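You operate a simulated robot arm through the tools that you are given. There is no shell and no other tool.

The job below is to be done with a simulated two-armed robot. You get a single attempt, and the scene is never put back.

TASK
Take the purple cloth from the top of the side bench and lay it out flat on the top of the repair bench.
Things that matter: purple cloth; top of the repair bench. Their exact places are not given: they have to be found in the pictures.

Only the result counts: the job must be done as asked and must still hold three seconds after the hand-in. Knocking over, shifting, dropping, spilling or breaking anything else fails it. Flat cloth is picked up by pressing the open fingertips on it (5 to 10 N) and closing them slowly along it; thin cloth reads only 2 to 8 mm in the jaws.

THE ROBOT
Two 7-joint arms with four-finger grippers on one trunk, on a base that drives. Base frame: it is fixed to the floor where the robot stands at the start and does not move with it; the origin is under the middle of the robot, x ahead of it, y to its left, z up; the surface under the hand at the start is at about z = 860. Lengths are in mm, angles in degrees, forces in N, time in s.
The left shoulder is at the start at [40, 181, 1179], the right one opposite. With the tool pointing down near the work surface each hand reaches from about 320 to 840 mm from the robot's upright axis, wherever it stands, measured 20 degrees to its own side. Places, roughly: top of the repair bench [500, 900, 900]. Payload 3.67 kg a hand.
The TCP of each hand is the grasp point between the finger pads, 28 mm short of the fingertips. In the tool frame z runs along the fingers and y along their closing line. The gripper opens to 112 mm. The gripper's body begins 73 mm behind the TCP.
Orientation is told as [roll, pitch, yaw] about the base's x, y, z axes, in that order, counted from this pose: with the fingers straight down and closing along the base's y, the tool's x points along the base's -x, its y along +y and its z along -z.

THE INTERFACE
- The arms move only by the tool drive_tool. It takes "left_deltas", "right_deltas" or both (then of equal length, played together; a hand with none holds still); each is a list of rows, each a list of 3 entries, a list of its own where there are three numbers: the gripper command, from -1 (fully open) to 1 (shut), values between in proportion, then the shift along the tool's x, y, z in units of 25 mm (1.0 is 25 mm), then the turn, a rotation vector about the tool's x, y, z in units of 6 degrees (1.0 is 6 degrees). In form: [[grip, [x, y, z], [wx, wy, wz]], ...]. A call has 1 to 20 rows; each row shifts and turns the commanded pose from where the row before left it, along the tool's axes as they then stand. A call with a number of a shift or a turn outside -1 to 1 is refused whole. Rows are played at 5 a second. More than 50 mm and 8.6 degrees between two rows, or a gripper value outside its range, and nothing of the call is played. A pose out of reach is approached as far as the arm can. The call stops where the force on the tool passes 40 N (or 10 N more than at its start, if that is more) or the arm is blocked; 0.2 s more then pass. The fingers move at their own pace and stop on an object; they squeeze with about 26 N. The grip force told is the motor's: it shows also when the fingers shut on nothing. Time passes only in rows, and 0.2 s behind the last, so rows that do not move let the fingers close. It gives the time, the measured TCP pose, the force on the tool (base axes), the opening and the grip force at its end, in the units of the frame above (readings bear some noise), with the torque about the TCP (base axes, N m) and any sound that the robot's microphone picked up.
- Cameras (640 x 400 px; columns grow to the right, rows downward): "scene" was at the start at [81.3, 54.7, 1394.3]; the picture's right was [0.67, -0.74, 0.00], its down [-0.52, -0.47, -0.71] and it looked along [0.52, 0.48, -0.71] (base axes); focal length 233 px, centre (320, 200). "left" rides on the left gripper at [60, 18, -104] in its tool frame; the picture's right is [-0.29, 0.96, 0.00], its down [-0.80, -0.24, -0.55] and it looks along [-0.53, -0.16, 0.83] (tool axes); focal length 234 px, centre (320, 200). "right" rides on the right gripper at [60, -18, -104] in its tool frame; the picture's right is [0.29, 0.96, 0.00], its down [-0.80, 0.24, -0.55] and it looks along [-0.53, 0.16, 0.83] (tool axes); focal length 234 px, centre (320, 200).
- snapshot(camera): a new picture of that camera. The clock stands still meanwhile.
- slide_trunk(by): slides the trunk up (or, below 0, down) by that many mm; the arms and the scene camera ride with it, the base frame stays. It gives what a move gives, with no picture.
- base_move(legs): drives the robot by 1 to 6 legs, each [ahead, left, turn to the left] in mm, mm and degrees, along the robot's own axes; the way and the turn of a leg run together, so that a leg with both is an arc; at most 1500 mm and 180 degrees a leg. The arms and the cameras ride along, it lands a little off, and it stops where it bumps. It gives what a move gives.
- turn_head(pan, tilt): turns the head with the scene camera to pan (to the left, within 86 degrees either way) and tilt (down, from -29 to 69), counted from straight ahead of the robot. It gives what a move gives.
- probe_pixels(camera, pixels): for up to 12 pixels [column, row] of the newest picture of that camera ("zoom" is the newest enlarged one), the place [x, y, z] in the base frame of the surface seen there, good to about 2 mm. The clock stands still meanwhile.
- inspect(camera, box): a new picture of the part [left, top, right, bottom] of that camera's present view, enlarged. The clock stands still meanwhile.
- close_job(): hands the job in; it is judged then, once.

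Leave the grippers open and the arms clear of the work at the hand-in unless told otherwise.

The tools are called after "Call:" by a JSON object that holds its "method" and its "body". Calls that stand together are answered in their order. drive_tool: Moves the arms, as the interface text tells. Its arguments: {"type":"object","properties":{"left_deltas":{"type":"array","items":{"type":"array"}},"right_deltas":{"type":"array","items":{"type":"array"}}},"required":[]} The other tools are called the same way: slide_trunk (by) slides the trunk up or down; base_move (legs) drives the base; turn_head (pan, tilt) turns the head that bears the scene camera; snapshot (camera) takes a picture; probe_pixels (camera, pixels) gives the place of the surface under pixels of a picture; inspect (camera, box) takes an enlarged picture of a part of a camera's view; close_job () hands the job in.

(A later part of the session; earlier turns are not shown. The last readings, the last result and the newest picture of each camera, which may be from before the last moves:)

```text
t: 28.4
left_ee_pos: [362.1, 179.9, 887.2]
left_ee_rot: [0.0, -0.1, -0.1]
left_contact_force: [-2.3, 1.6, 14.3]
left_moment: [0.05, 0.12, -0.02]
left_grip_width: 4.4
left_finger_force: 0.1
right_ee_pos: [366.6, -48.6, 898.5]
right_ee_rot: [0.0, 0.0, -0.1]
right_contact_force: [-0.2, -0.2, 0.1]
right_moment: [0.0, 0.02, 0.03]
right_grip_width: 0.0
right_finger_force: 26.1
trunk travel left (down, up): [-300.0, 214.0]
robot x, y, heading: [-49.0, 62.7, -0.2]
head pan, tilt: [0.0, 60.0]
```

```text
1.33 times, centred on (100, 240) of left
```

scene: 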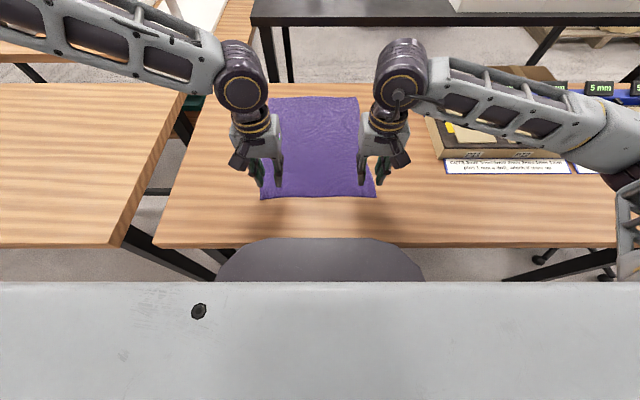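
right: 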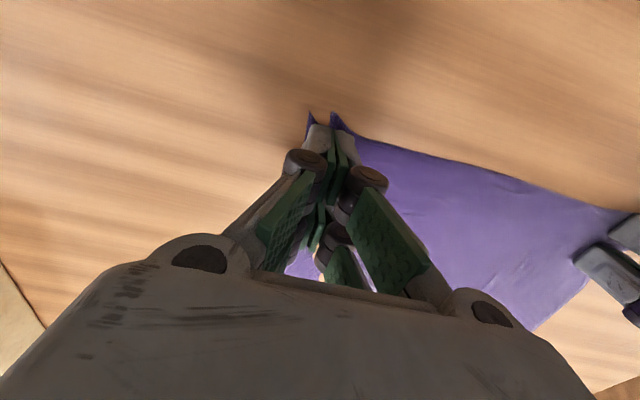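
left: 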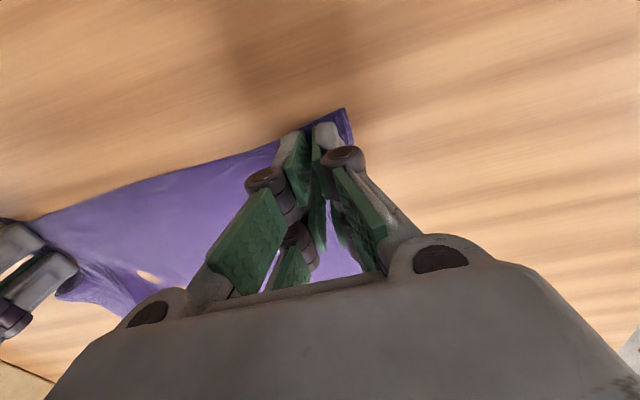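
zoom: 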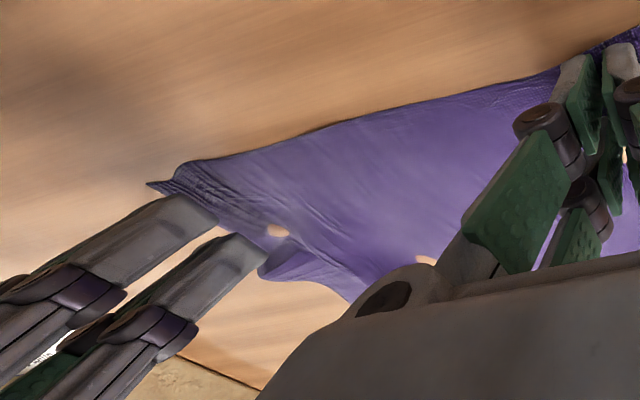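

Nothing is held and the cloth only wrinkled. A small opening gives too small a fold. I'll raise the left too, open both to about 70 mm, shift inward (left y≈160, right y≈-25), and descend to just above the cloth.

Call:
{"method": "drive_tool", "body": {"left_deltas": [[0.9, [0, 0, -0.3], [0, 0, 0]], [0.5, [0, 0, -0.3], [0, 0, 0]], [0.1, [0, -0.4, 0], [0, 0, 0]], [-0.25, [0, -0.4, 0], [0, 0, 0]], [-0.25, [0, 0, 0.2], [0, 0, 0]], [-0.25, [0, 0, 0.2], [0, 0, 0]], [-0.25, [0, 0, 0], [0, 0, 0]]], "right_deltas": [[0.9, [0, 0, 0], [0, 0, 0]], [0.5, [0, 0, 0], [0, 0, 0]], [0.1, [0, 0.45, 0], [0, 0, 0]], [-0.25, [0, 0.45, 0], [0, 0, 0]], [-0.25, [0, 0, 0.12], [0, 0, 0]], [-0.25, [0, 0, 0.12], [0, 0, 0]], [-0.25, [0, 0, 0], [0, 0, 0]]]}}

Call:
{"method": "snapshot", "body": {"camera": "left"}}

Call:
{"method": "snapshot", "body": {"camera": "right"}}

```text
t: 29.9
left_ee_pos: [360.2, 159.2, 890.1]
left_ee_rot: [0.0, 0.0, -0.1]
left_contact_force: [0.2, -1.2, -0.5]
left_moment: [0.03, 0.0, 0.0]
left_grip_width: 70.1
left_finger_force: 0.1
right_ee_pos: [365.3, -24.4, 891.9]
right_ee_rot: [0.0, 0.0, -0.1]
right_contact_force: [0.6, 0.2, 0.1]
right_moment: [-0.03, -0.02, 0.02]
right_grip_width: 70.2
right_finger_force: 0.1
trunk travel left (down, up): [-300.0, 214.0]
robot x, y, heading: [-49.7, 59.4, 0.0]
head pan, tilt: [0.0, 60.0]
```

```text
taken
```

left: 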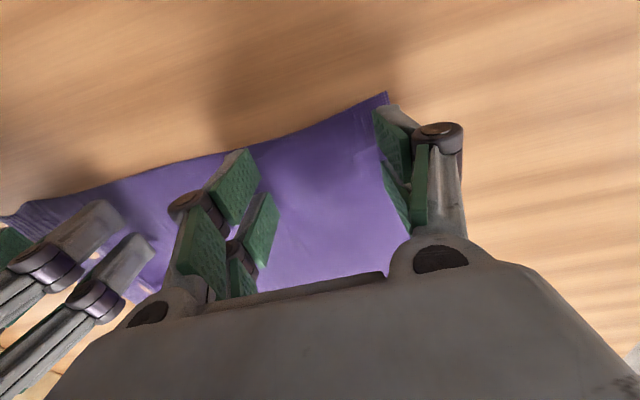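

```text
taken
```

right: 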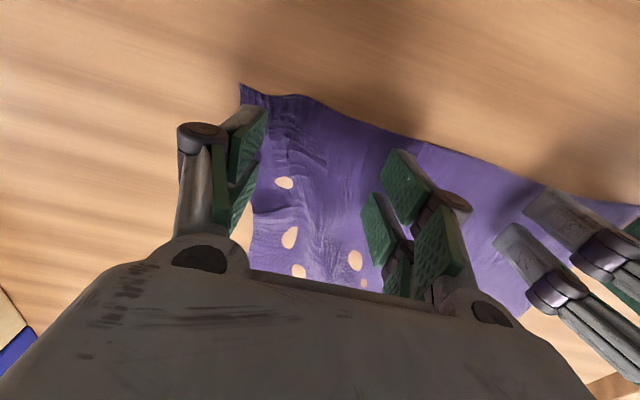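

Both are open to 70 mm. The right outer finger is close to the cloth's side edge, so I'll shift it 8 mm inward. Then I'll lower both to find contact.

Call:
{"method": "drive_tool", "body": {"left_deltas": [[-0.25, [0, 0, 0.04], [0, 0, 0]], [-0.25, [0, 0, 0], [0, 0, 0]]], "right_deltas": [[-0.25, [0, 0.3, 0.06], [0, 0, 0]], [-0.25, [0, 0, 0], [0, 0, 0]]]}}

```text
t: 30.6
left_ee_pos: [362.1, 158.7, 890.4]
left_ee_rot: [0.0, 0.0, -0.1]
left_contact_force: [-0.4, -0.2, -0.2]
left_moment: [0.02, 0.02, -0.03]
left_grip_width: 70.1
left_finger_force: 0.1
right_ee_pos: [364.9, -17.4, 889.7]
right_ee_rot: [0.0, 0.1, -0.1]
right_contact_force: [0.0, -0.5, 0.2]
right_moment: [0.02, 0.03, -0.01]
right_grip_width: 69.7
right_finger_force: 0.1
trunk travel left (down, up): [-300.0, 214.0]
robot x, y, heading: [-52.4, 60.6, -0.2]
head pan, tilt: [0.0, 60.0]
```

No contact yet. I'll lower both 1 mm more.

Call:
{"method": "drive_tool", "body": {"left_deltas": [[-0.25, [0, 0, 0.04], [0, 0, 0]], [-0.25, [0, 0, 0], [0, 0, 0]]], "right_deltas": [[-0.25, [0, 0, 0.04], [0, 0, 0]], [-0.25, [0, 0, 0], [0, 0, 0]]]}}

```text
t: 31.1
left_ee_pos: [361.9, 159.8, 889.5]
left_ee_rot: [-0.1, -0.1, -0.2]
left_contact_force: [0.3, -0.3, -0.2]
left_moment: [0.0, 0.01, 0.0]
left_grip_width: 70.1
left_finger_force: 0.0
right_ee_pos: [366.4, -18.2, 889.5]
right_ee_rot: [0.0, 0.0, 0.0]
right_contact_force: [0.8, -0.1, 0.3]
right_moment: [-0.02, 0.01, -0.02]
right_grip_width: 70.0
right_finger_force: 0.1
trunk travel left (down, up): [-300.0, 214.0]
robot x, y, heading: [-44.8, 66.3, -0.2]
head pan, tilt: [0.0, 60.0]
```

Still nothing. Another 1 mm down.

Call:
{"method": "drive_tool", "body": {"left_deltas": [[-0.25, [0, 0, 0.04], [0, 0, 0]], [-0.25, [0, 0, 0], [0, 0, 0]]], "right_deltas": [[-0.25, [0, 0, 0.04], [0, 0, 0]], [-0.25, [0, 0, 0], [0, 0, 0]]]}}

```text
t: 31.8
left_ee_pos: [361.7, 159.9, 889.7]
left_ee_rot: [0.0, 0.0, -0.2]
left_contact_force: [0.1, -0.1, 0.9]
left_moment: [-0.01, 0.0, -0.01]
left_grip_width: 69.7
left_finger_force: 0.0
right_ee_pos: [364.8, -17.9, 888.7]
right_ee_rot: [0.0, 0.0, -0.1]
right_contact_force: [-0.1, 0.0, -0.5]
right_moment: [-0.02, -0.03, -0.04]
right_grip_width: 70.1
right_finger_force: 0.0
trunk travel left (down, up): [-300.0, 214.0]
robot x, y, heading: [-50.9, 62.3, -0.3]
head pan, tilt: [0.0, 60.0]
```

Call:
{"method": "drive_tool", "body": {"left_deltas": [[-0.25, [0, 0, 0.028], [0, 0, 0]], [-0.25, [0, 0, 0], [0, 0, 0]]], "right_deltas": [[-0.25, [0, 0, 0.036], [0, 0, 0]], [-0.25, [0, 0, 0], [0, 0, 0]]]}}

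```text
t: 32.4
left_ee_pos: [361.7, 160.2, 888.2]
left_ee_rot: [-0.1, 0.0, 0.0]
left_contact_force: [-0.4, -0.1, -0.2]
left_moment: [0.04, -0.02, 0.0]
left_grip_width: 69.8
left_finger_force: 0.1
right_ee_pos: [365.7, -18.5, 887.8]
right_ee_rot: [0.0, -0.1, -0.1]
right_contact_force: [0.8, 0.6, -0.1]
right_moment: [-0.02, -0.02, -0.02]
right_grip_width: 70.0
right_finger_force: 0.0
trunk travel left (down, up): [-300.0, 214.0]
robot x, y, heading: [-46.6, 64.1, -0.0]
head pan, tilt: [0.0, 60.0]
```

Still no force at z≈888. I'll go down 0.8 mm more on both.

Call:
{"method": "drive_tool", "body": {"left_deltas": [[-0.25, [0, 0, 0.032], [0, 0, 0]], [-0.25, [0, 0, 0], [0, 0, 0]]], "right_deltas": [[-0.25, [0, 0, 0.032], [0, 0, 0]], [-0.25, [0, 0, 0], [0, 0, 0]]]}}

```text
t: 33.0
left_ee_pos: [362.2, 160.0, 887.2]
left_ee_rot: [0.1, 0.1, -0.1]
left_contact_force: [-0.5, 0.0, -0.2]
left_moment: [0.02, 0.02, 0.0]
left_grip_width: 70.2
left_finger_force: 0.0
right_ee_pos: [364.6, -17.9, 887.6]
right_ee_rot: [0.0, -0.1, -0.1]
right_contact_force: [-0.2, -0.4, 0.3]
right_moment: [0.02, -0.02, -0.02]
right_grip_width: 69.8
right_finger_force: 0.0
trunk travel left (down, up): [-300.0, 214.0]
robot x, y, heading: [-52.2, 65.8, 0.2]
head pan, tilt: [0.0, 60.0]
```

Still free. I'll continue down 0.8 mm.

Call:
{"method": "drive_tool", "body": {"left_deltas": [[-0.25, [0, 0, 0.032], [0, 0, 0]], [-0.25, [0, 0, 0], [0, 0, 0]]], "right_deltas": [[-0.25, [0, 0, 0.032], [0, 0, 0]], [-0.25, [0, 0, 0], [0, 0, 0]]]}}

Call:
{"method": "inspect", "body": {"camera": "right", "box": [160, 60, 500, 300]}}

```text
t: 33.5
left_ee_pos: [362.5, 159.3, 885.6]
left_ee_rot: [-0.1, 0.1, -0.3]
left_contact_force: [0.8, 0.0, 0.4]
left_moment: [-0.02, -0.01, 0.01]
left_grip_width: 69.8
left_finger_force: 0.0
right_ee_pos: [365.5, -17.8, 885.5]
right_ee_rot: [0.0, 0.0, -0.2]
right_contact_force: [0.4, -0.2, 0.0]
right_moment: [0.0, 0.02, -0.02]
right_grip_width: 70.0
right_finger_force: 0.0
trunk travel left (down, up): [-300.0, 214.0]
robot x, y, heading: [-49.9, 63.4, -0.2]
head pan, tilt: [0.0, 60.0]
```

```text
1.67 times, centred on (330, 180) of right
```

zoom: 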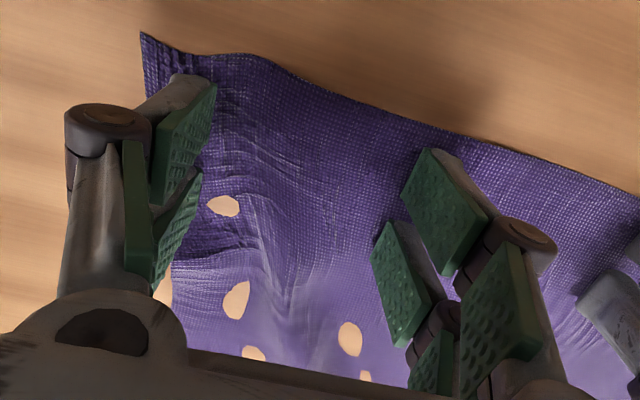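

The tips swing on an arc: lowest near 30 mm, higher at 70 mm and at 0. I'll continue lowering to contact.

Call:
{"method": "drive_tool", "body": {"left_deltas": [[-0.25, [0, 0, 0.032], [0, 0, 0]], [-0.25, [0, 0, 0], [0, 0, 0]]], "right_deltas": [[-0.25, [0, 0, 0.032], [0, 0, 0]], [-0.25, [0, 0, 0], [0, 0, 0]]]}}

```text
t: 34.1
left_ee_pos: [362.4, 160.3, 886.3]
left_ee_rot: [0.0, -0.1, -0.1]
left_contact_force: [0.3, -0.6, -0.6]
left_moment: [0.01, 0.04, -0.03]
left_grip_width: 69.9
left_finger_force: 0.0
right_ee_pos: [365.5, -17.6, 886.4]
right_ee_rot: [0.1, 0.0, -0.2]
right_contact_force: [0.2, -0.1, 0.3]
right_moment: [0.02, -0.01, -0.01]
right_grip_width: 70.1
right_finger_force: 0.1
trunk travel left (down, up): [-300.0, 214.0]
robot x, y, heading: [-48.4, 58.8, -0.1]
head pan, tilt: [0.0, 60.0]
```

Still free. Another 1 mm down.

Call:
{"method": "drive_tool", "body": {"left_deltas": [[-0.25, [0, 0, 0.04], [0, 0, 0]], [-0.25, [0, 0, 0], [0, 0, 0]]], "right_deltas": [[-0.25, [0, 0, 0.04], [0, 0, 0]], [-0.25, [0, 0, 0], [0, 0, 0]]]}}

```text
t: 34.8
left_ee_pos: [362.5, 160.8, 884.7]
left_ee_rot: [0.1, 0.0, -0.1]
left_contact_force: [0.7, 0.2, 2.8]
left_moment: [-0.07, 0.04, -0.03]
left_grip_width: 70.4
left_finger_force: 0.5
right_ee_pos: [365.8, -17.3, 885.0]
right_ee_rot: [0.0, 0.0, -0.1]
right_contact_force: [-0.4, 0.7, 4.4]
right_moment: [-0.06, 0.09, -0.01]
right_grip_width: 70.2
right_finger_force: 0.4
trunk travel left (down, up): [-300.0, 214.0]
robot x, y, heading: [-48.0, 62.0, -0.3]
head pan, tilt: [0.0, 60.0]
```

Contact at 70 mm is near z≈885 (3–4 N). From the readings the arc is about zmax 888.6 at w≈32 mm, with k≈0.00255/mm. I'll press 0.4 mm more and close slowly to 54 mm while raising the hand along the arc to keep the force even.

Call:
{"method": "drive_tool", "body": {"left_deltas": [[-0.25, [0, 0, 0.016], [0, 0, 0]], [-0.179, [0, 0, -0.03], [0, 0, 0]], [-0.107, [0, 0, -0.026], [0, 0, 0]], [-0.036, [0, 0, -0.022], [0, 0, 0]], [0.036, [0, 0, -0.02], [0, 0, 0]]], "right_deltas": [[-0.25, [0, 0, 0.012], [0, 0, 0]], [-0.179, [0, 0, -0.03], [0, 0, 0]], [-0.107, [0, 0, -0.026], [0, 0, 0]], [-0.036, [0, 0, -0.022], [0, 0, 0]], [0.036, [0, 0, -0.02], [0, 0, 0]]]}}

Call:
{"method": "snapshot", "body": {"camera": "left"}}

Call:
{"method": "snapshot", "body": {"camera": "right"}}

```text
t: 36.0
left_ee_pos: [359.5, 162.5, 887.8]
left_ee_rot: [0.0, 0.1, -0.2]
left_contact_force: [-1.1, -0.4, 4.4]
left_moment: [-0.04, 0.04, -0.04]
left_grip_width: 54.4
left_finger_force: 0.3
right_ee_pos: [365.3, -18.0, 888.0]
right_ee_rot: [0.0, -0.1, -0.2]
right_contact_force: [1.4, 0.3, 18.8]
right_moment: [-0.02, 0.07, 0.01]
right_grip_width: 55.0
right_finger_force: 5.2
trunk travel left (down, up): [-300.0, 214.0]
robot x, y, heading: [-49.8, 62.4, -0.1]
head pan, tilt: [0.0, 60.0]
```

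```text
taken
```

left: 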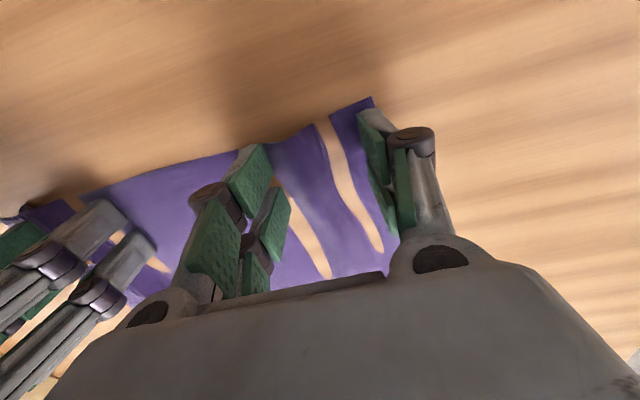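

```text
taken
```

right: 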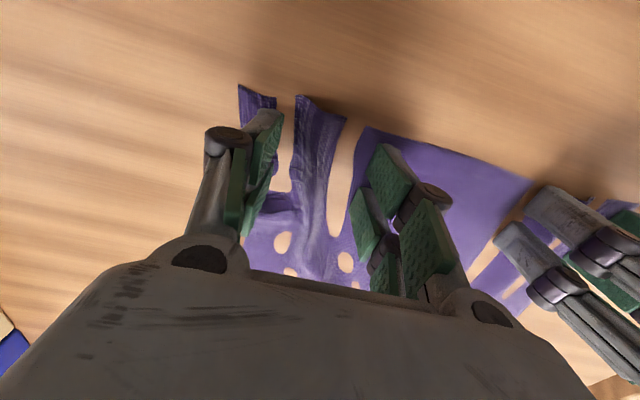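

Folds are rising between the fingers on both hands. The pale strips are the bench showing through the low parts. The right is at 18.8 N, so I'll ease it 0.5 mm. I'll continue closing to 38 mm along the arc.

Call:
{"method": "drive_tool", "body": {"left_deltas": [[0.036, [0, 0, 0.012], [0, 0, 0]], [0.107, [0, 0, -0.016], [0, 0, 0]], [0.179, [0, 0, -0.013], [0, 0, 0]], [0.25, [0, 0, -0.009], [0, 0, 0]], [0.321, [0, 0, -0.007], [0, 0, 0]]], "right_deltas": [[0.036, [0, 0, -0.02], [0, 0, 0]], [0.107, [0, 0, -0.016], [0, 0, 0]], [0.179, [0, 0, -0.013], [0, 0, 0]], [0.25, [0, 0, -0.009], [0, 0, 0]], [0.321, [0, 0, -0.007], [0, 0, 0]]]}}

Call:
{"method": "snapshot", "body": {"camera": "left"}}

Call:
{"method": "snapshot", "body": {"camera": "right"}}

```text
t: 37.1
left_ee_pos: [361.5, 160.5, 888.0]
left_ee_rot: [0.0, 0.0, -0.1]
left_contact_force: [0.1, 0.7, 9.7]
left_moment: [0.01, 0.05, 0.01]
left_grip_width: 37.1
left_finger_force: 0.0
right_ee_pos: [366.6, -18.6, 888.7]
right_ee_rot: [0.0, 0.2, -0.1]
right_contact_force: [0.1, -0.1, 0.3]
right_moment: [-0.03, -0.02, 0.02]
right_grip_width: 37.9
right_finger_force: 0.0
trunk travel left (down, up): [-300.0, 214.0]
robot x, y, heading: [-48.9, 60.7, -0.1]
head pan, tilt: [0.0, 60.0]
```

```text
taken
```

left: 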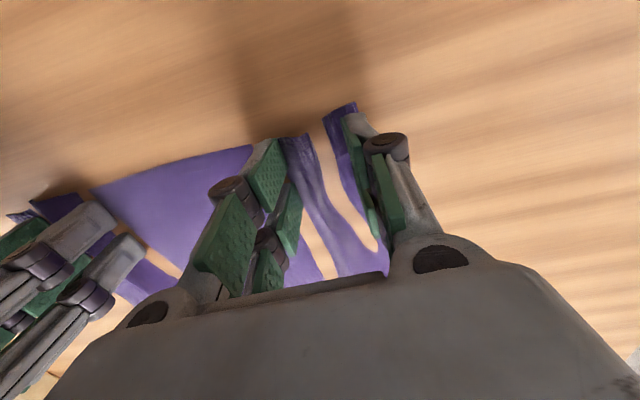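

```text
taken
```

right: 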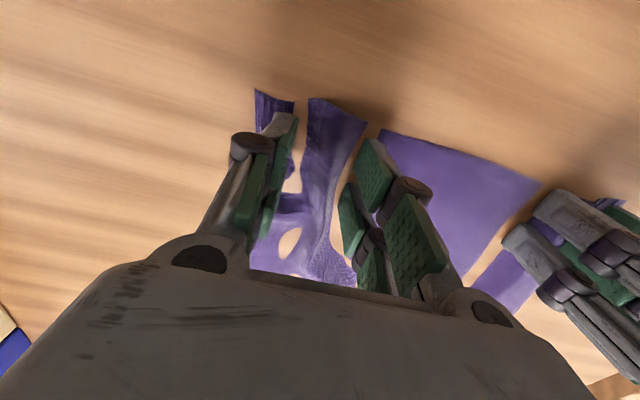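

The left is good at 9.7 N with a fold forming. The right lost contact, so I'll press it down 0.6 mm. Both then close to about 26 mm.

Call:
{"method": "drive_tool", "body": {"left_deltas": [[0.321, [0, 0, 0], [0, 0, 0]], [0.375, [0, 0, -0.002], [0, 0, 0]], [0.429, [0, 0, -0.001], [0, 0, 0]], [0.482, [0, 0, 0.002], [0, 0, 0]], [0.536, [0, 0, 0.003], [0, 0, 0]]], "right_deltas": [[0.321, [0, 0, 0.026], [0, 0, 0]], [0.375, [0, 0, -0.002], [0, 0, 0]], [0.429, [0, 0, -0.001], [0, 0, 0]], [0.482, [0, 0, 0.002], [0, 0, 0]], [0.536, [0, 0, 0.003], [0, 0, 0]]]}}

Call:
{"method": "snapshot", "body": {"camera": "left"}}

Call:
{"method": "snapshot", "body": {"camera": "right"}}

```text
t: 38.4
left_ee_pos: [360.9, 159.3, 888.9]
left_ee_rot: [0.1, -0.2, -0.1]
left_contact_force: [0.1, -0.1, 19.9]
left_moment: [-0.12, 0.25, 0.01]
left_grip_width: 26.1
left_finger_force: 0.2
right_ee_pos: [365.7, -16.8, 888.4]
right_ee_rot: [0.0, -0.1, -0.2]
right_contact_force: [1.9, 1.1, 15.1]
right_moment: [0.01, 0.06, 0.01]
right_grip_width: 24.9
right_finger_force: 0.0
trunk travel left (down, up): [-300.0, 214.0]
robot x, y, heading: [-51.0, 63.0, -0.0]
head pan, tilt: [0.0, 60.0]
```

```text
taken
```

left: 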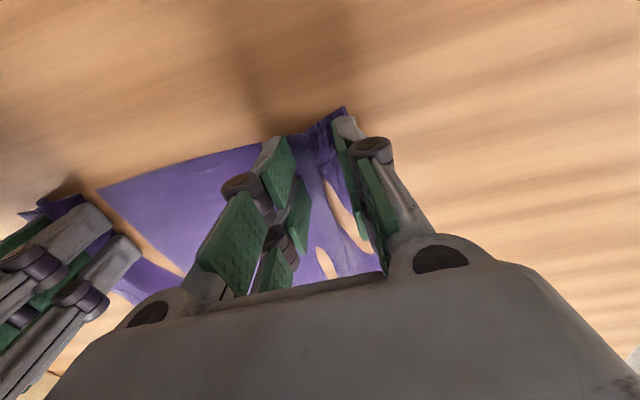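

```text
taken
```

right: 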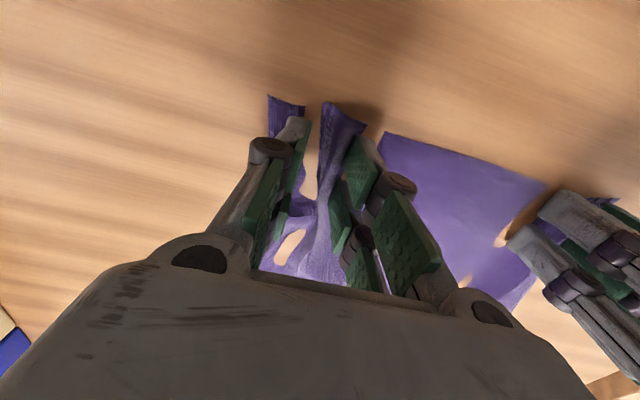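

The ridges are between the fingers (19.9 N and 15 N). I'll ease the left 0.3 mm and continue closing to about 14 mm, following the arc down.

Call:
{"method": "drive_tool", "body": {"left_deltas": [[0.536, [0, 0, -0.012], [0, 0, 0]], [0.59, [0, 0, 0.005], [0, 0, 0]], [0.643, [0, 0, 0.006], [0, 0, 0]], [0.696, [0, 0, 0.008], [0, 0, 0]], [0.75, [0, 0, 0.01], [0, 0, 0]]], "right_deltas": [[0.536, [0, 0, 0], [0, 0, 0]], [0.59, [0, 0, 0.005], [0, 0, 0]], [0.643, [0, 0, 0.006], [0, 0, 0]], [0.696, [0, 0, 0.008], [0, 0, 0]], [0.75, [0, 0, 0.01], [0, 0, 0]]]}}

Call:
{"method": "snapshot", "body": {"camera": "left"}}

Call:
{"method": "snapshot", "body": {"camera": "right"}}

```text
t: 39.5
left_ee_pos: [361.4, 160.5, 888.6]
left_ee_rot: [-0.1, -0.1, -0.2]
left_contact_force: [-2.1, -2.9, 17.1]
left_moment: [-0.23, 0.22, 0.03]
left_grip_width: 14.0
left_finger_force: 0.3
right_ee_pos: [365.3, -16.7, 888.4]
right_ee_rot: [0.0, -0.2, -0.1]
right_contact_force: [1.4, 4.9, 22.5]
right_moment: [0.14, 0.24, -0.03]
right_grip_width: 13.4
right_finger_force: 0.0
trunk travel left (down, up): [-300.0, 214.0]
robot x, y, heading: [-50.7, 62.1, -0.0]
head pan, tilt: [0.0, 60.0]
```

```text
taken
```

left: 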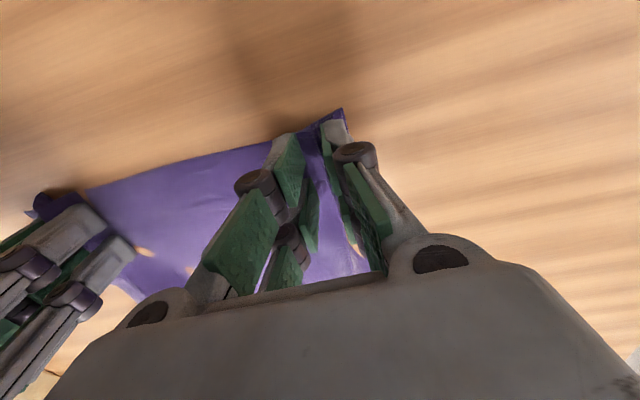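

```text
taken
```

right: 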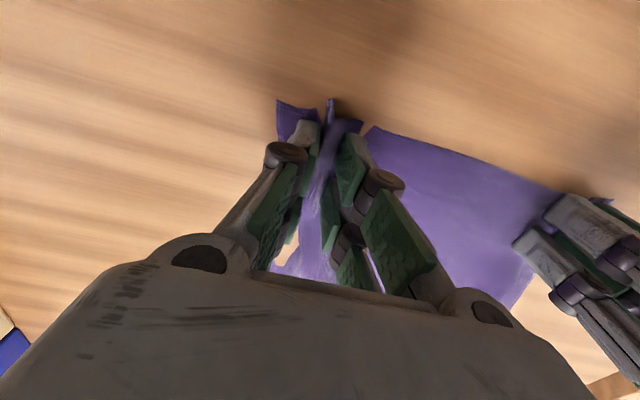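

The right has a clear standing ridge and the left is less clear. I'll close the rest of the way slowly, following the arc down.

Call:
{"method": "drive_tool", "body": {"left_deltas": [[0.8, [0, 0, 0.011], [0, 0, 0]], [0.857, [0, 0, 0.013], [0, 0, 0]], [0.893, [0, 0, 0.01], [0, 0, 0]], [0.929, [0, 0, 0.01], [0, 0, 0]], [0.965, [0, 0, 0.012], [0, 0, 0]], [1, [0, 0, 0.012], [0, 0, 0]], [1, [0, 0, 0], [0, 0, 0]], [1, [0, 0, 0], [0, 0, 0]]], "right_deltas": [[0.8, [0, 0, 0.008], [0, 0, 0]], [0.857, [0, 0, 0.01], [0, 0, 0]], [0.893, [0, 0, 0.008], [0, 0, 0]], [0.929, [0, 0, 0.008], [0, 0, 0]], [0.965, [0, 0, 0.01], [0, 0, 0]], [1, [0, 0, 0.01], [0, 0, 0]], [1, [0, 0, 0], [0, 0, 0]], [1, [0, 0, 0], [0, 0, 0]]]}}

Call:
{"method": "snapshot", "body": {"camera": "left"}}

Call:
{"method": "snapshot", "body": {"camera": "right"}}

```text
t: 41.4
left_ee_pos: [361.3, 160.1, 887.5]
left_ee_rot: [-0.1, -0.3, -0.1]
left_contact_force: [3.7, -12.8, 26.0]
left_moment: [-0.48, 0.16, 0.14]
left_grip_width: 0.0
left_finger_force: 26.4
right_ee_pos: [363.4, -16.5, 886.0]
right_ee_rot: [0.0, -0.2, 0.0]
right_contact_force: [-2.3, 24.1, 26.7]
right_moment: [0.62, 0.42, -0.26]
right_grip_width: 2.6
right_finger_force: 26.2
trunk travel left (down, up): [-300.0, 214.0]
robot x, y, heading: [-49.7, 64.2, -0.0]
head pan, tilt: [0.0, 60.0]
```

```text
taken
```

left: 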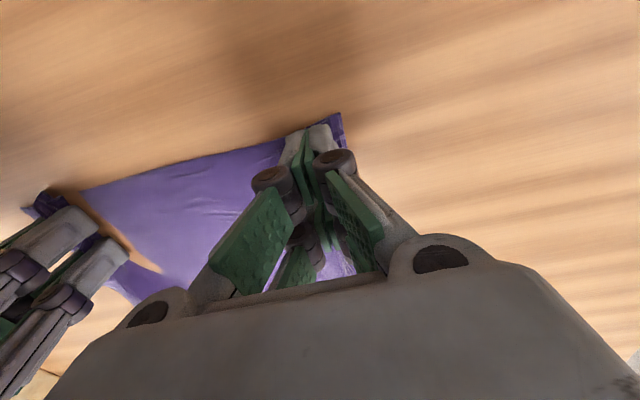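

```text
taken
```

right: 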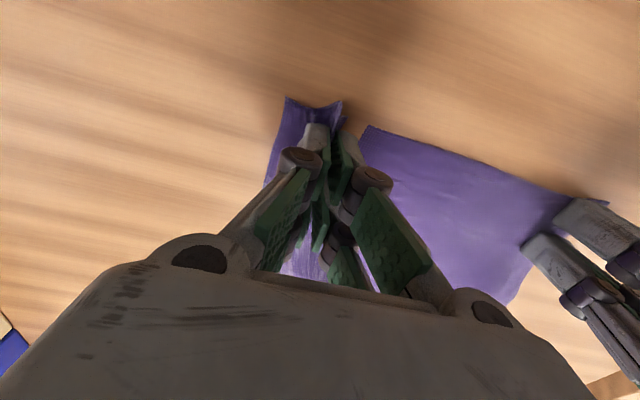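

The right reads 2.6 mm at 26 N, so it has gripped. The left shut on nothing. I'll raise the right hand 6 mm to take off its press and confirm its hold. The left lifts and reopens to 70 mm.

Call:
{"method": "drive_tool", "body": {"left_deltas": [[1, [0, 0, -0.3], [0, 0, 0]], [0.6, [0, 0, -0.3], [0, 0, 0]], [0.2, [0, 0, 0], [0, 0, 0]], [-0.25, [0, 0, 0], [0, 0, 0]], [-0.25, [0, 0, 0], [0, 0, 0]]], "right_deltas": [[1, [0, 0, -0.12], [0, 0, 0]], [1, [0, 0, -0.12], [0, 0, 0]], [1, [0, 0, 0], [0, 0, 0]], [1, [0, 0, 0], [0, 0, 0]], [1, [0, 0, 0], [0, 0, 0]]]}}

Call:
{"method": "snapshot", "body": {"camera": "left"}}

Call:
{"method": "snapshot", "body": {"camera": "right"}}

Call:
{"method": "inspect", "body": {"camera": "scene", "box": [200, 60, 440, 240]}}

```text
t: 42.5
left_ee_pos: [363.0, 161.1, 901.4]
left_ee_rot: [0.1, 0.1, -0.1]
left_contact_force: [0.6, 0.2, -0.5]
left_moment: [-0.01, 0.0, 0.02]
left_grip_width: 69.8
left_finger_force: 0.1
right_ee_pos: [365.8, -16.7, 891.3]
right_ee_rot: [-0.1, 0.0, -0.2]
right_contact_force: [-0.1, -0.8, -1.1]
right_moment: [0.06, 0.02, 0.02]
right_grip_width: 2.1
right_finger_force: 23.8
trunk travel left (down, up): [-300.0, 214.0]
robot x, y, heading: [-49.1, 64.6, -0.0]
head pan, tilt: [0.0, 60.0]
```

```text
taken
```

left: 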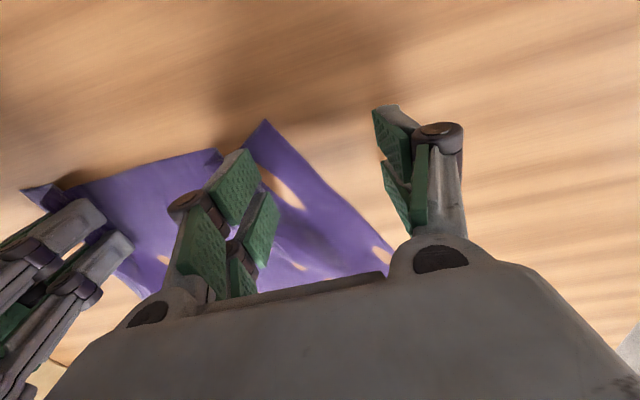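

```text
taken
```

right: 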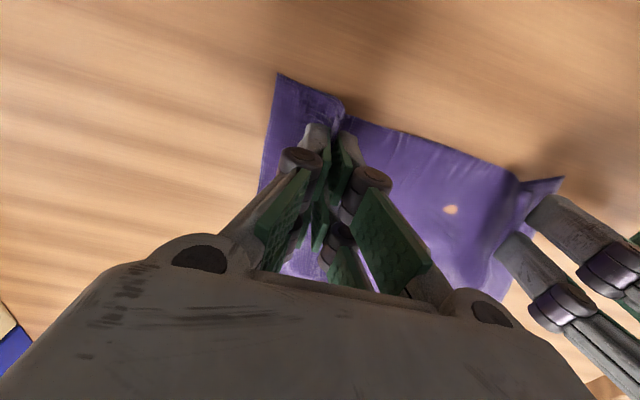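

```text
2.22 times, centred on (320, 150) of scene
```

zoom: 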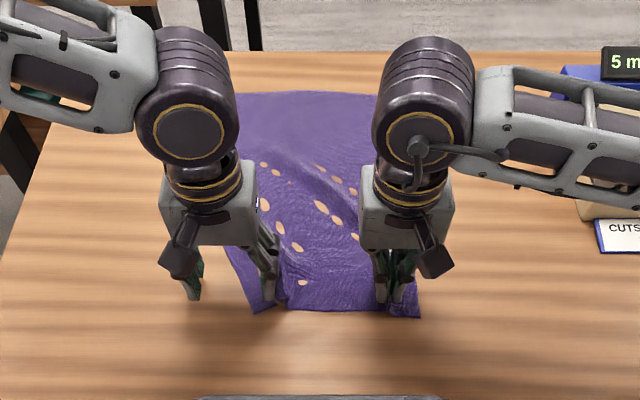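

The right holds, with 2.1 mm still in its jaws. The cloth's near-left corner has been pulled inward, to (265,122) in the left view. I'll probe where it lies now.

Call:
{"method": "probe_pixels", "body": {"camera": "left", "pixels": [[265, 123], [300, 152], [345, 205], [388, 258], [215, 152], [150, 165], [240, 145], [330, 230]]}}

Call:
{"method": "probe_pixels", "body": {"camera": "right", "pixels": [[281, 76], [262, 180], [340, 100], [400, 135], [515, 172], [558, 182], [480, 240]]}}

```text
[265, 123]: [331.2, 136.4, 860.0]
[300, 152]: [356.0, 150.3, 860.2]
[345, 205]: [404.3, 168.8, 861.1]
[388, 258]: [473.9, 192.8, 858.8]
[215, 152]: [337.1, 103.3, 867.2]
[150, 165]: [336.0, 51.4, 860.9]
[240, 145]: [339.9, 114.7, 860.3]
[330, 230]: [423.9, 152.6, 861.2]
```

```text
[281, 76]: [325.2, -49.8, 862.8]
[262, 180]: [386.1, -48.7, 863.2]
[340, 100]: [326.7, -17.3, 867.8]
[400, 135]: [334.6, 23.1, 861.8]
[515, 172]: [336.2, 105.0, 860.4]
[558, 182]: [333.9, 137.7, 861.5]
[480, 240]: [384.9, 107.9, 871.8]
```

The near-left corner is now at about (331,136), with a ready-made ridge at y≈103. I'll centre the left hand on that ridge with 60 mm opening and descend near to contact. The right holds still.

Call:
{"method": "drive_tool", "body": {"left_deltas": [[-0.071, [0, -0.75, 0], [0, 0, 0]], [-0.071, [0, -0.75, 0], [0, 0, 0]], [-0.071, [0, -0.7, 0], [0, 0, 0]], [-0.071, [0.1, 0, 0.2], [0, 0, 0]], [-0.071, [0, 0, 0.2], [0, 0, 0]], [-0.071, [0, 0, 0.08], [0, 0, 0]], [-0.071, [0, 0, 0], [0, 0, 0]]]}}

Call:
{"method": "snapshot", "body": {"camera": "left"}}

```text
t: 44.1
left_ee_pos: [354.9, 132.3, 896.9]
left_ee_rot: [-0.1, -0.1, 0.0]
left_contact_force: [0.4, 0.1, -0.1]
left_moment: [0.04, -0.03, 0.01]
left_grip_width: 59.9
left_finger_force: 0.0
left hand out of reach, approached as far as the arm can: row 2, 3, 5
right_ee_pos: [365.8, -17.0, 890.3]
right_ee_rot: [0.1, 0.0, 0.0]
right_contact_force: [0.5, -1.7, 0.2]
right_moment: [-0.11, 0.0, 0.02]
right_grip_width: 2.7
right_finger_force: 29.6
trunk travel left (down, up): [-300.0, 214.0]
robot x, y, heading: [-49.9, 62.9, -0.1]
head pan, tilt: [0.0, 60.0]
```

```text
taken
```

left: 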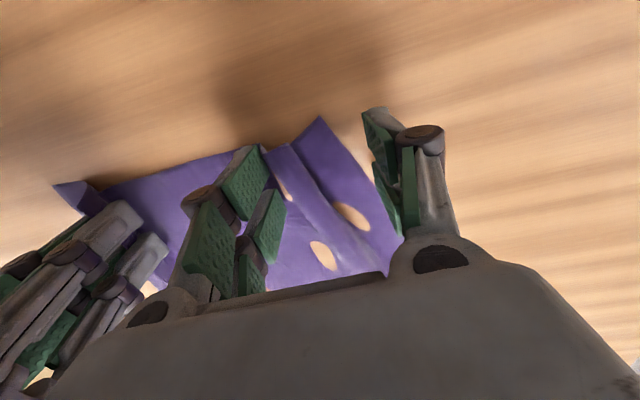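

The left arm cannot reach that spot because it is too close to the robot's middle. The whole robot must stand further back. I'll release the right gently by lowering it back to the bench and opening slowly to spread the fold, then back up 100 mm and redo both grips. First lower the right 4.5 mm, and lift the left clear.

Call:
{"method": "drive_tool", "body": {"left_deltas": [[-0.071, [0, 0, -0.4], [0, 0, 0]], [-0.071, [0, 0.4, 0], [0, 0, 0]], [-0.071, [0, 0, 0], [0, 0, 0]]], "right_deltas": [[1, [0, 0, 0.1], [0, 0, 0]], [1, [0, 0, 0.08], [0, 0, 0]], [1, [0, 0, 0], [0, 0, 0]]]}}

```text
t: 45.0
left_ee_pos: [354.4, 141.8, 905.2]
left_ee_rot: [-0.1, 0.0, -0.1]
left_contact_force: [-0.4, -0.6, -0.7]
left_moment: [-0.02, 0.03, 0.0]
left_grip_width: 60.0
left_finger_force: 0.1
right_ee_pos: [366.7, -18.1, 886.8]
right_ee_rot: [0.0, 0.0, -0.2]
right_contact_force: [0.8, -1.0, 1.3]
right_moment: [0.01, 0.04, -0.01]
right_grip_width: 3.1
right_finger_force: 24.2
trunk travel left (down, up): [-300.0, 214.0]
robot x, y, heading: [-47.3, 62.1, -0.2]
head pan, tilt: [0.0, 60.0]
```

The right sits at the bench with about 1 N. I'll press lightly and open slowly along the arc to spread the fold back out.

Call:
{"method": "drive_tool", "body": {"right_deltas": [[0.929, [0, 0, 0], [0, 0, 0]], [0.857, [0, 0, -0.021], [0, 0, 0]], [0.75, [0, 0, -0.026], [0, 0, 0]], [0.643, [0, 0, -0.019], [0, 0, 0]], [0.536, [0, 0, -0.011], [0, 0, 0]], [0.429, [0, 0, -0.004], [0, 0, 0]], [0.321, [0, 0, 0.004], [0, 0, 0]], [0.179, [0, 0, 0.016], [0, 0, 0]], [0.036, [0, 0, 0.029], [0, 0, 0]], [-0.107, [0, 0, 0.042], [0, 0, 0]], [-0.25, [0, 0, 0.055], [0, 0, 0]], [-0.25, [0, 0, 0], [0, 0, 0]]]}}

Call:
{"method": "snapshot", "body": {"camera": "right"}}

```text
t: 47.5
left_ee_pos: [354.8, 142.3, 906.6]
left_ee_rot: [-0.1, 0.1, -0.2]
left_contact_force: [-0.4, -0.2, -1.2]
left_moment: [-0.01, 0.0, 0.01]
left_grip_width: 59.7
left_finger_force: 0.0
right_ee_pos: [366.1, -17.4, 885.4]
right_ee_rot: [0.0, 0.0, 0.0]
right_contact_force: [0.6, 0.5, 0.3]
right_moment: [-0.01, 0.0, 0.04]
right_grip_width: 70.3
right_finger_force: 0.1
trunk travel left (down, up): [-300.0, 214.0]
robot x, y, heading: [-53.2, 64.1, -0.1]
head pan, tilt: [0.0, 60.0]
```

```text
taken
```

right: 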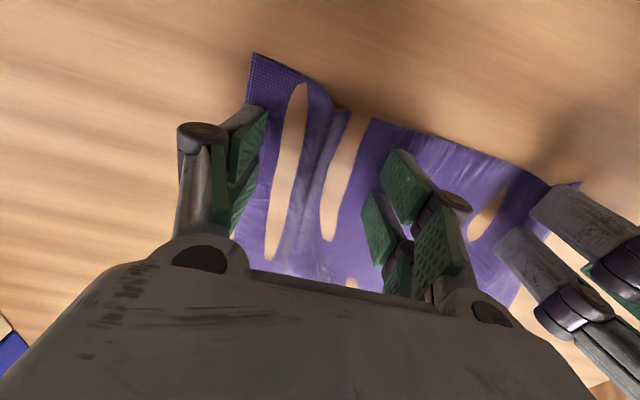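

The right is released and the fold is still visible on the cloth. I'll raise both hands 50 mm, then drive back 100 mm.

Call:
{"method": "drive_tool", "body": {"left_deltas": [[-0.25, [0, 0, -0.8], [0, 0, 0]], [-0.25, [0, 0, -0.8], [0, 0, 0]]], "right_deltas": [[-0.25, [0, 0, -1], [0, 0, 0]], [-0.25, [0, 0, -1], [0, 0, 0]]]}}

Call:
{"method": "base_move", "body": {"legs": [[-110, 0, 0]]}}

Call:
{"method": "snapshot", "body": {"camera": "scene"}}

Call:
{"method": "inspect", "body": {"camera": "scene", "box": [220, 60, 420, 200]}}

```text
t: 48.1
left_ee_pos: [354.8, 141.0, 945.2]
left_ee_rot: [0.0, 0.0, -0.1]
left_contact_force: [0.4, -0.6, -0.8]
left_moment: [-0.07, -0.02, 0.04]
left_grip_width: 70.0
left_finger_force: 0.0
right_ee_pos: [365.1, -16.5, 934.8]
right_ee_rot: [0.0, 0.0, -0.1]
right_contact_force: [0.2, -0.2, 0.9]
right_moment: [0.01, -0.02, -0.03]
right_grip_width: 69.8
right_finger_force: 0.0
trunk travel left (down, up): [-300.0, 214.0]
robot x, y, heading: [-50.9, 61.1, -0.0]
head pan, tilt: [0.0, 60.0]
```

```text
t: 49.3
left_ee_pos: [252.1, 142.3, 944.1]
left_ee_rot: [0.0, 0.0, -0.2]
left_contact_force: [0.4, 0.4, -0.1]
left_moment: [0.01, -0.03, -0.02]
left_grip_width: 70.0
left_finger_force: 0.0
right_ee_pos: [261.0, -16.0, 934.0]
right_ee_rot: [0.0, -0.1, -0.1]
right_contact_force: [0.8, 0.0, -0.3]
right_moment: [0.0, -0.03, -0.03]
right_grip_width: 70.0
right_finger_force: 0.1
trunk travel left (down, up): [-300.0, 214.0]
robot x, y, heading: [-155.9, 67.6, -0.1]
head pan, tilt: [0.0, 60.0]
```

```text
taken
```

scene: 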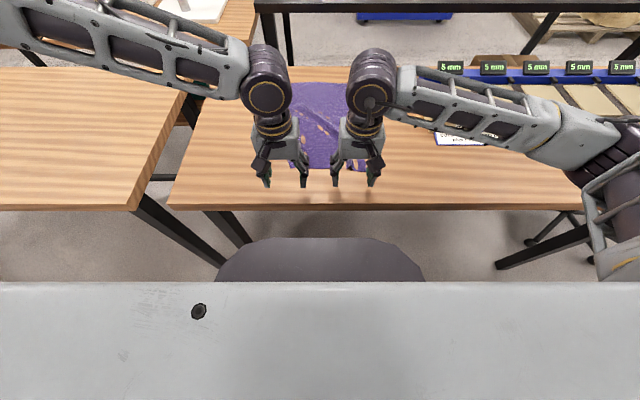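

```text
2.86 times, centred on (320, 130) of scene
```

zoom: 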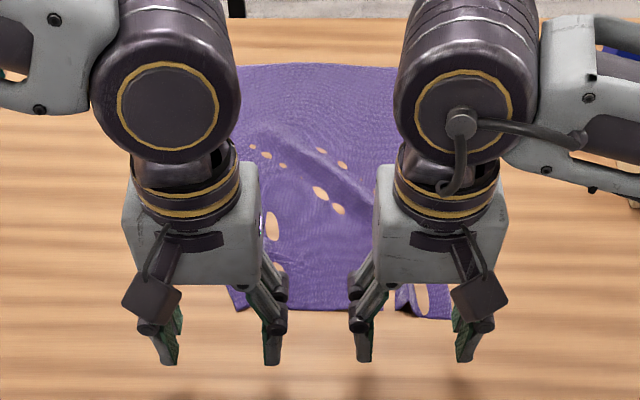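

I'll look through the hand cameras at the present state of the near edge.

Call:
{"method": "snapshot", "body": {"camera": "left"}}

Call:
{"method": "snapshot", "body": {"camera": "right"}}

```text
taken
```

left: 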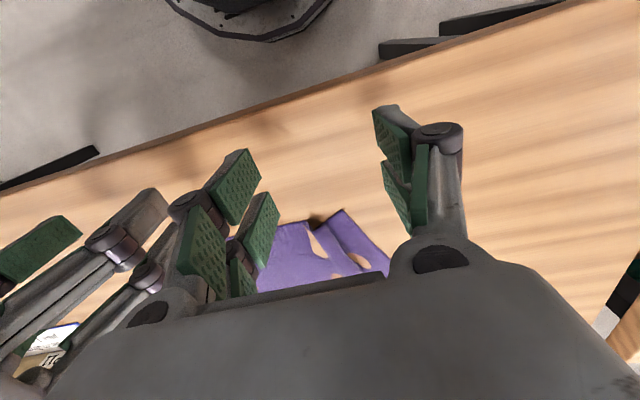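

```text
taken
```

right: 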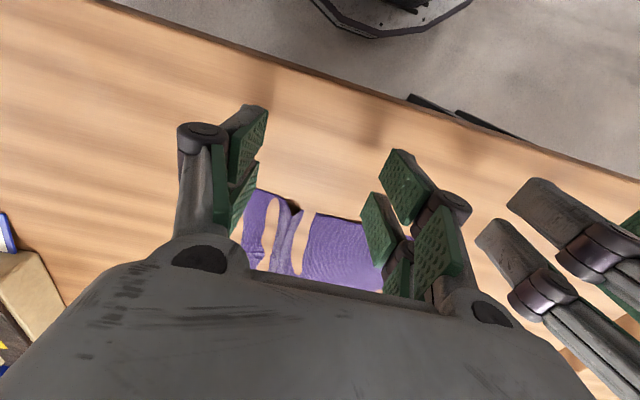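

Each side already has a standing ridge on the near edge, at (288,205) in the right view and (318,220) in the left view. I'll probe those ridges and the edges near them.

Call:
{"method": "probe_pixels", "body": {"camera": "right", "pixels": [[258, 192], [275, 200], [287, 212], [296, 212], [290, 235], [287, 260], [312, 216], [350, 224], [265, 240]]}}

Call:
{"method": "probe_pixels", "body": {"camera": "left", "pixels": [[340, 212], [362, 236], [322, 225], [335, 245], [308, 224], [290, 228], [385, 258], [350, 265], [315, 260]]}}

Call:
{"method": "inspect", "body": {"camera": "right", "box": [220, 170, 400, 300]}}

Call:
{"method": "inspect", "body": {"camera": "left", "box": [250, 190, 420, 300]}}

```text
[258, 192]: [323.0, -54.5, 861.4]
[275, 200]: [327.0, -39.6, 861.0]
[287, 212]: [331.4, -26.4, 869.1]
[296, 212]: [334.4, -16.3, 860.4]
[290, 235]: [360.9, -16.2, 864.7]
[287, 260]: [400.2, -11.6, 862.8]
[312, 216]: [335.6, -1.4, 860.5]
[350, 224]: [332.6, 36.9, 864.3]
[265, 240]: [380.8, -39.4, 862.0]
```

```text
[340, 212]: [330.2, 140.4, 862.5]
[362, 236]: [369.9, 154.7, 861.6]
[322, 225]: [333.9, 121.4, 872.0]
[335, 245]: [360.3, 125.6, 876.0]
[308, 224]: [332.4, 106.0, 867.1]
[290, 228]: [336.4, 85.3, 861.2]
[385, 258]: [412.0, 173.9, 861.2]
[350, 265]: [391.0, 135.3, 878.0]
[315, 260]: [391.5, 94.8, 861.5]
```

```text
3.08 times, centred on (310, 235) of right
```

zoom: 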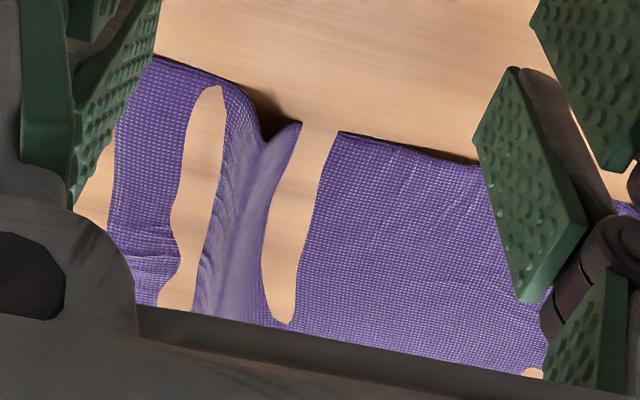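

```text
3.64 times, centred on (335, 245) of left
```

zoom: 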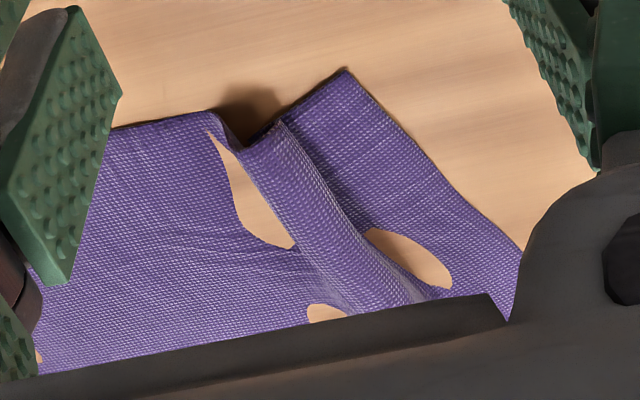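

Good. The left ridge runs through (355,123) and is about 12–17 mm high. The right ridge runs through (352,-20) and is about 8 mm high. I'll place each hand astride its ridge with a 44 mm opening, stopping a little above the bench (TCP z≈892).

Call:
{"method": "drive_tool", "body": {"left_deltas": [[0.214, [-0.824, -0.16, 0], [0, 0, 0]], [0.214, [-0.824, -0.16, 0], [0, 0, 0]], [0.214, [-0.824, -0.16, 0], [0, 0, 0]], [0.214, [-0.824, -0.16, 0], [0, 0, 0]], [0.214, [-0.824, -0.16, 0], [0, 0, 0]], [0.214, [0, 0, 0.9], [0, 0, 0]], [0.214, [0, 0, 0.7], [0, 0, 0]], [0.214, [0, 0, 0.5], [0, 0, 0]], [0.214, [0, 0, 0], [0, 0, 0]]], "right_deltas": [[0.214, [-0.728, -0.032, 0], [0, 0, 0]], [0.214, [-0.728, -0.032, 0], [0, 0, 0]], [0.214, [-0.728, -0.032, 0], [0, 0, 0]], [0.214, [-0.728, -0.032, 0], [0, 0, 0]], [0.214, [-0.728, -0.032, 0], [0, 0, 0]], [0.214, [0, 0, 0.7], [0, 0, 0]], [0.214, [0, 0, 0.5], [0, 0, 0]], [0.214, [0, 0, 0.5], [0, 0, 0]], [0.214, [0, 0, 0], [0, 0, 0]]]}}

Call:
{"method": "snapshot", "body": {"camera": "left"}}

Call:
{"method": "snapshot", "body": {"camera": "right"}}

```text
t: 51.3
left_ee_pos: [338.7, 157.4, 905.3]
left_ee_rot: [0.0, -0.1, -0.2]
left_contact_force: [0.0, 0.7, -0.1]
left_moment: [0.02, -0.01, -0.01]
left_grip_width: 43.9
left_finger_force: 0.0
left hand out of reach, approached as far as the arm can: row 4, 5, 6, 7, 8
right_ee_pos: [352.1, -22.1, 891.1]
right_ee_rot: [0.0, 0.0, -0.1]
right_contact_force: [0.1, 0.0, -0.7]
right_moment: [-0.02, 0.0, 0.0]
right_grip_width: 43.9
right_finger_force: 0.0
trunk travel left (down, up): [-300.0, 214.0]
robot x, y, heading: [-153.4, 63.6, 0.0]
head pan, tilt: [0.0, 60.0]
```

```text
taken
```

left: 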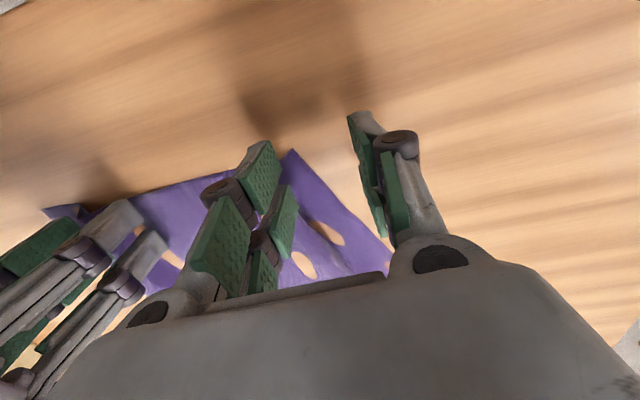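

```text
taken
```

right: 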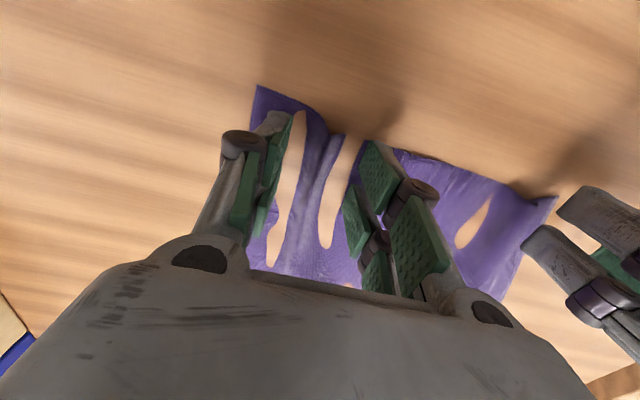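

The left arm is stopped about 150–175 mm from the right, evidently by the two hands' bodies. So I'll close the right on its ridge first, with the left backed off to y≈190. Then I'll stretch the edge, and the left can grip further out. I'll move the left away and lower the right 2 mm.

Call:
{"method": "drive_tool", "body": {"left_deltas": [[0.214, [0, 0.6, -0.6], [0, 0, 0]], [0.214, [0, 0.6, -0.6], [0, 0, 0]], [0.214, [0, 0.6, 0], [0, 0, 0]], [0.214, [0, 0, 0], [0, 0, 0]]], "right_deltas": [[0.214, [0, 0, 0.04], [0, 0, 0]], [0.214, [0, 0, 0.04], [0, 0, 0]], [0.214, [0, 0, 0], [0, 0, 0]], [0.214, [0, 0, 0], [0, 0, 0]]]}}

```text
t: 52.3
left_ee_pos: [338.2, 202.2, 936.0]
left_ee_rot: [-0.1, 0.0, -0.2]
left_contact_force: [0.2, 0.1, -0.6]
left_moment: [0.04, 0.01, -0.02]
left_grip_width: 43.9
left_finger_force: 0.0
right_ee_pos: [352.3, -21.1, 889.8]
right_ee_rot: [0.0, 0.0, -0.1]
right_contact_force: [-0.5, 0.0, -0.7]
right_moment: [-0.01, -0.03, -0.02]
right_grip_width: 44.1
right_finger_force: 0.1
trunk travel left (down, up): [-300.0, 214.0]
robot x, y, heading: [-152.8, 62.7, -0.1]
head pan, tilt: [0.0, 60.0]
```

The right is not touching yet. I'll lower it 1.2 mm more.

Call:
{"method": "drive_tool", "body": {"right_deltas": [[0.214, [0, 0, 0.048], [0, 0, 0]], [0.214, [0, 0, 0], [0, 0, 0]]]}}

```text
t: 52.9
left_ee_pos: [338.7, 202.1, 934.9]
left_ee_rot: [0.0, 0.0, -0.1]
left_contact_force: [-0.2, -1.2, 0.4]
left_moment: [0.01, 0.0, 0.02]
left_grip_width: 43.9
left_finger_force: 0.0
right_ee_pos: [351.1, -20.2, 888.2]
right_ee_rot: [-0.1, 0.0, -0.1]
right_contact_force: [-0.5, -0.4, 3.9]
right_moment: [-0.05, 0.02, -0.02]
right_grip_width: 44.3
right_finger_force: 0.1
trunk travel left (down, up): [-300.0, 214.0]
robot x, y, heading: [-149.5, 62.1, -0.1]
head pan, tilt: [0.0, 60.0]
```

Contact at 3.9 N. I'll add a little press and close slowly to 20 mm along the arc.

Call:
{"method": "drive_tool", "body": {"right_deltas": [[0.214, [0, 0, 0.012], [0, 0, 0]], [0.268, [0, 0, -0.006], [0, 0, 0]], [0.321, [0, 0, -0.005], [0, 0, 0]], [0.375, [0, 0, -0.002], [0, 0, 0]], [0.429, [0, 0, -0.001], [0, 0, 0]], [0.482, [0, 0, 0.002], [0, 0, 0]], [0.536, [0, 0, 0.002], [0, 0, 0]], [0.59, [0, 0, 0.005], [0, 0, 0]], [0.643, [0, 0, 0.006], [0, 0, 0]]]}}

Call:
{"method": "snapshot", "body": {"camera": "right"}}

```text
t: 54.9
left_ee_pos: [337.4, 202.1, 936.0]
left_ee_rot: [0.0, 0.0, -0.2]
left_contact_force: [-0.4, -0.4, 0.1]
left_moment: [0.01, 0.01, 0.03]
left_grip_width: 44.1
left_finger_force: 0.0
right_ee_pos: [352.2, -20.3, 888.7]
right_ee_rot: [0.1, 0.0, -0.1]
right_contact_force: [-1.1, 1.0, 6.6]
right_moment: [-0.01, 0.03, -0.02]
right_grip_width: 20.4
right_finger_force: 0.6
trunk travel left (down, up): [-300.0, 214.0]
robot x, y, heading: [-151.9, 65.5, 0.1]
head pan, tilt: [0.0, 60.0]
```

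```text
taken
```

right: 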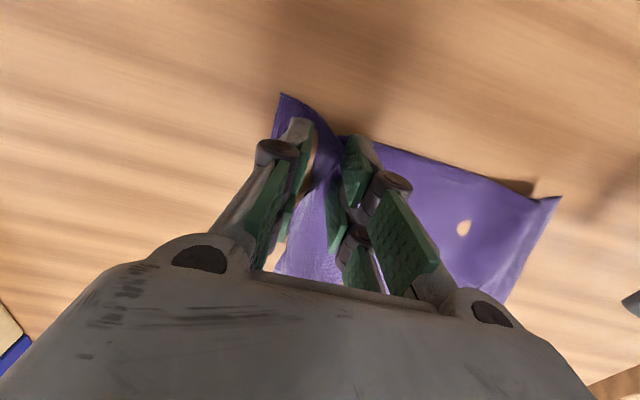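

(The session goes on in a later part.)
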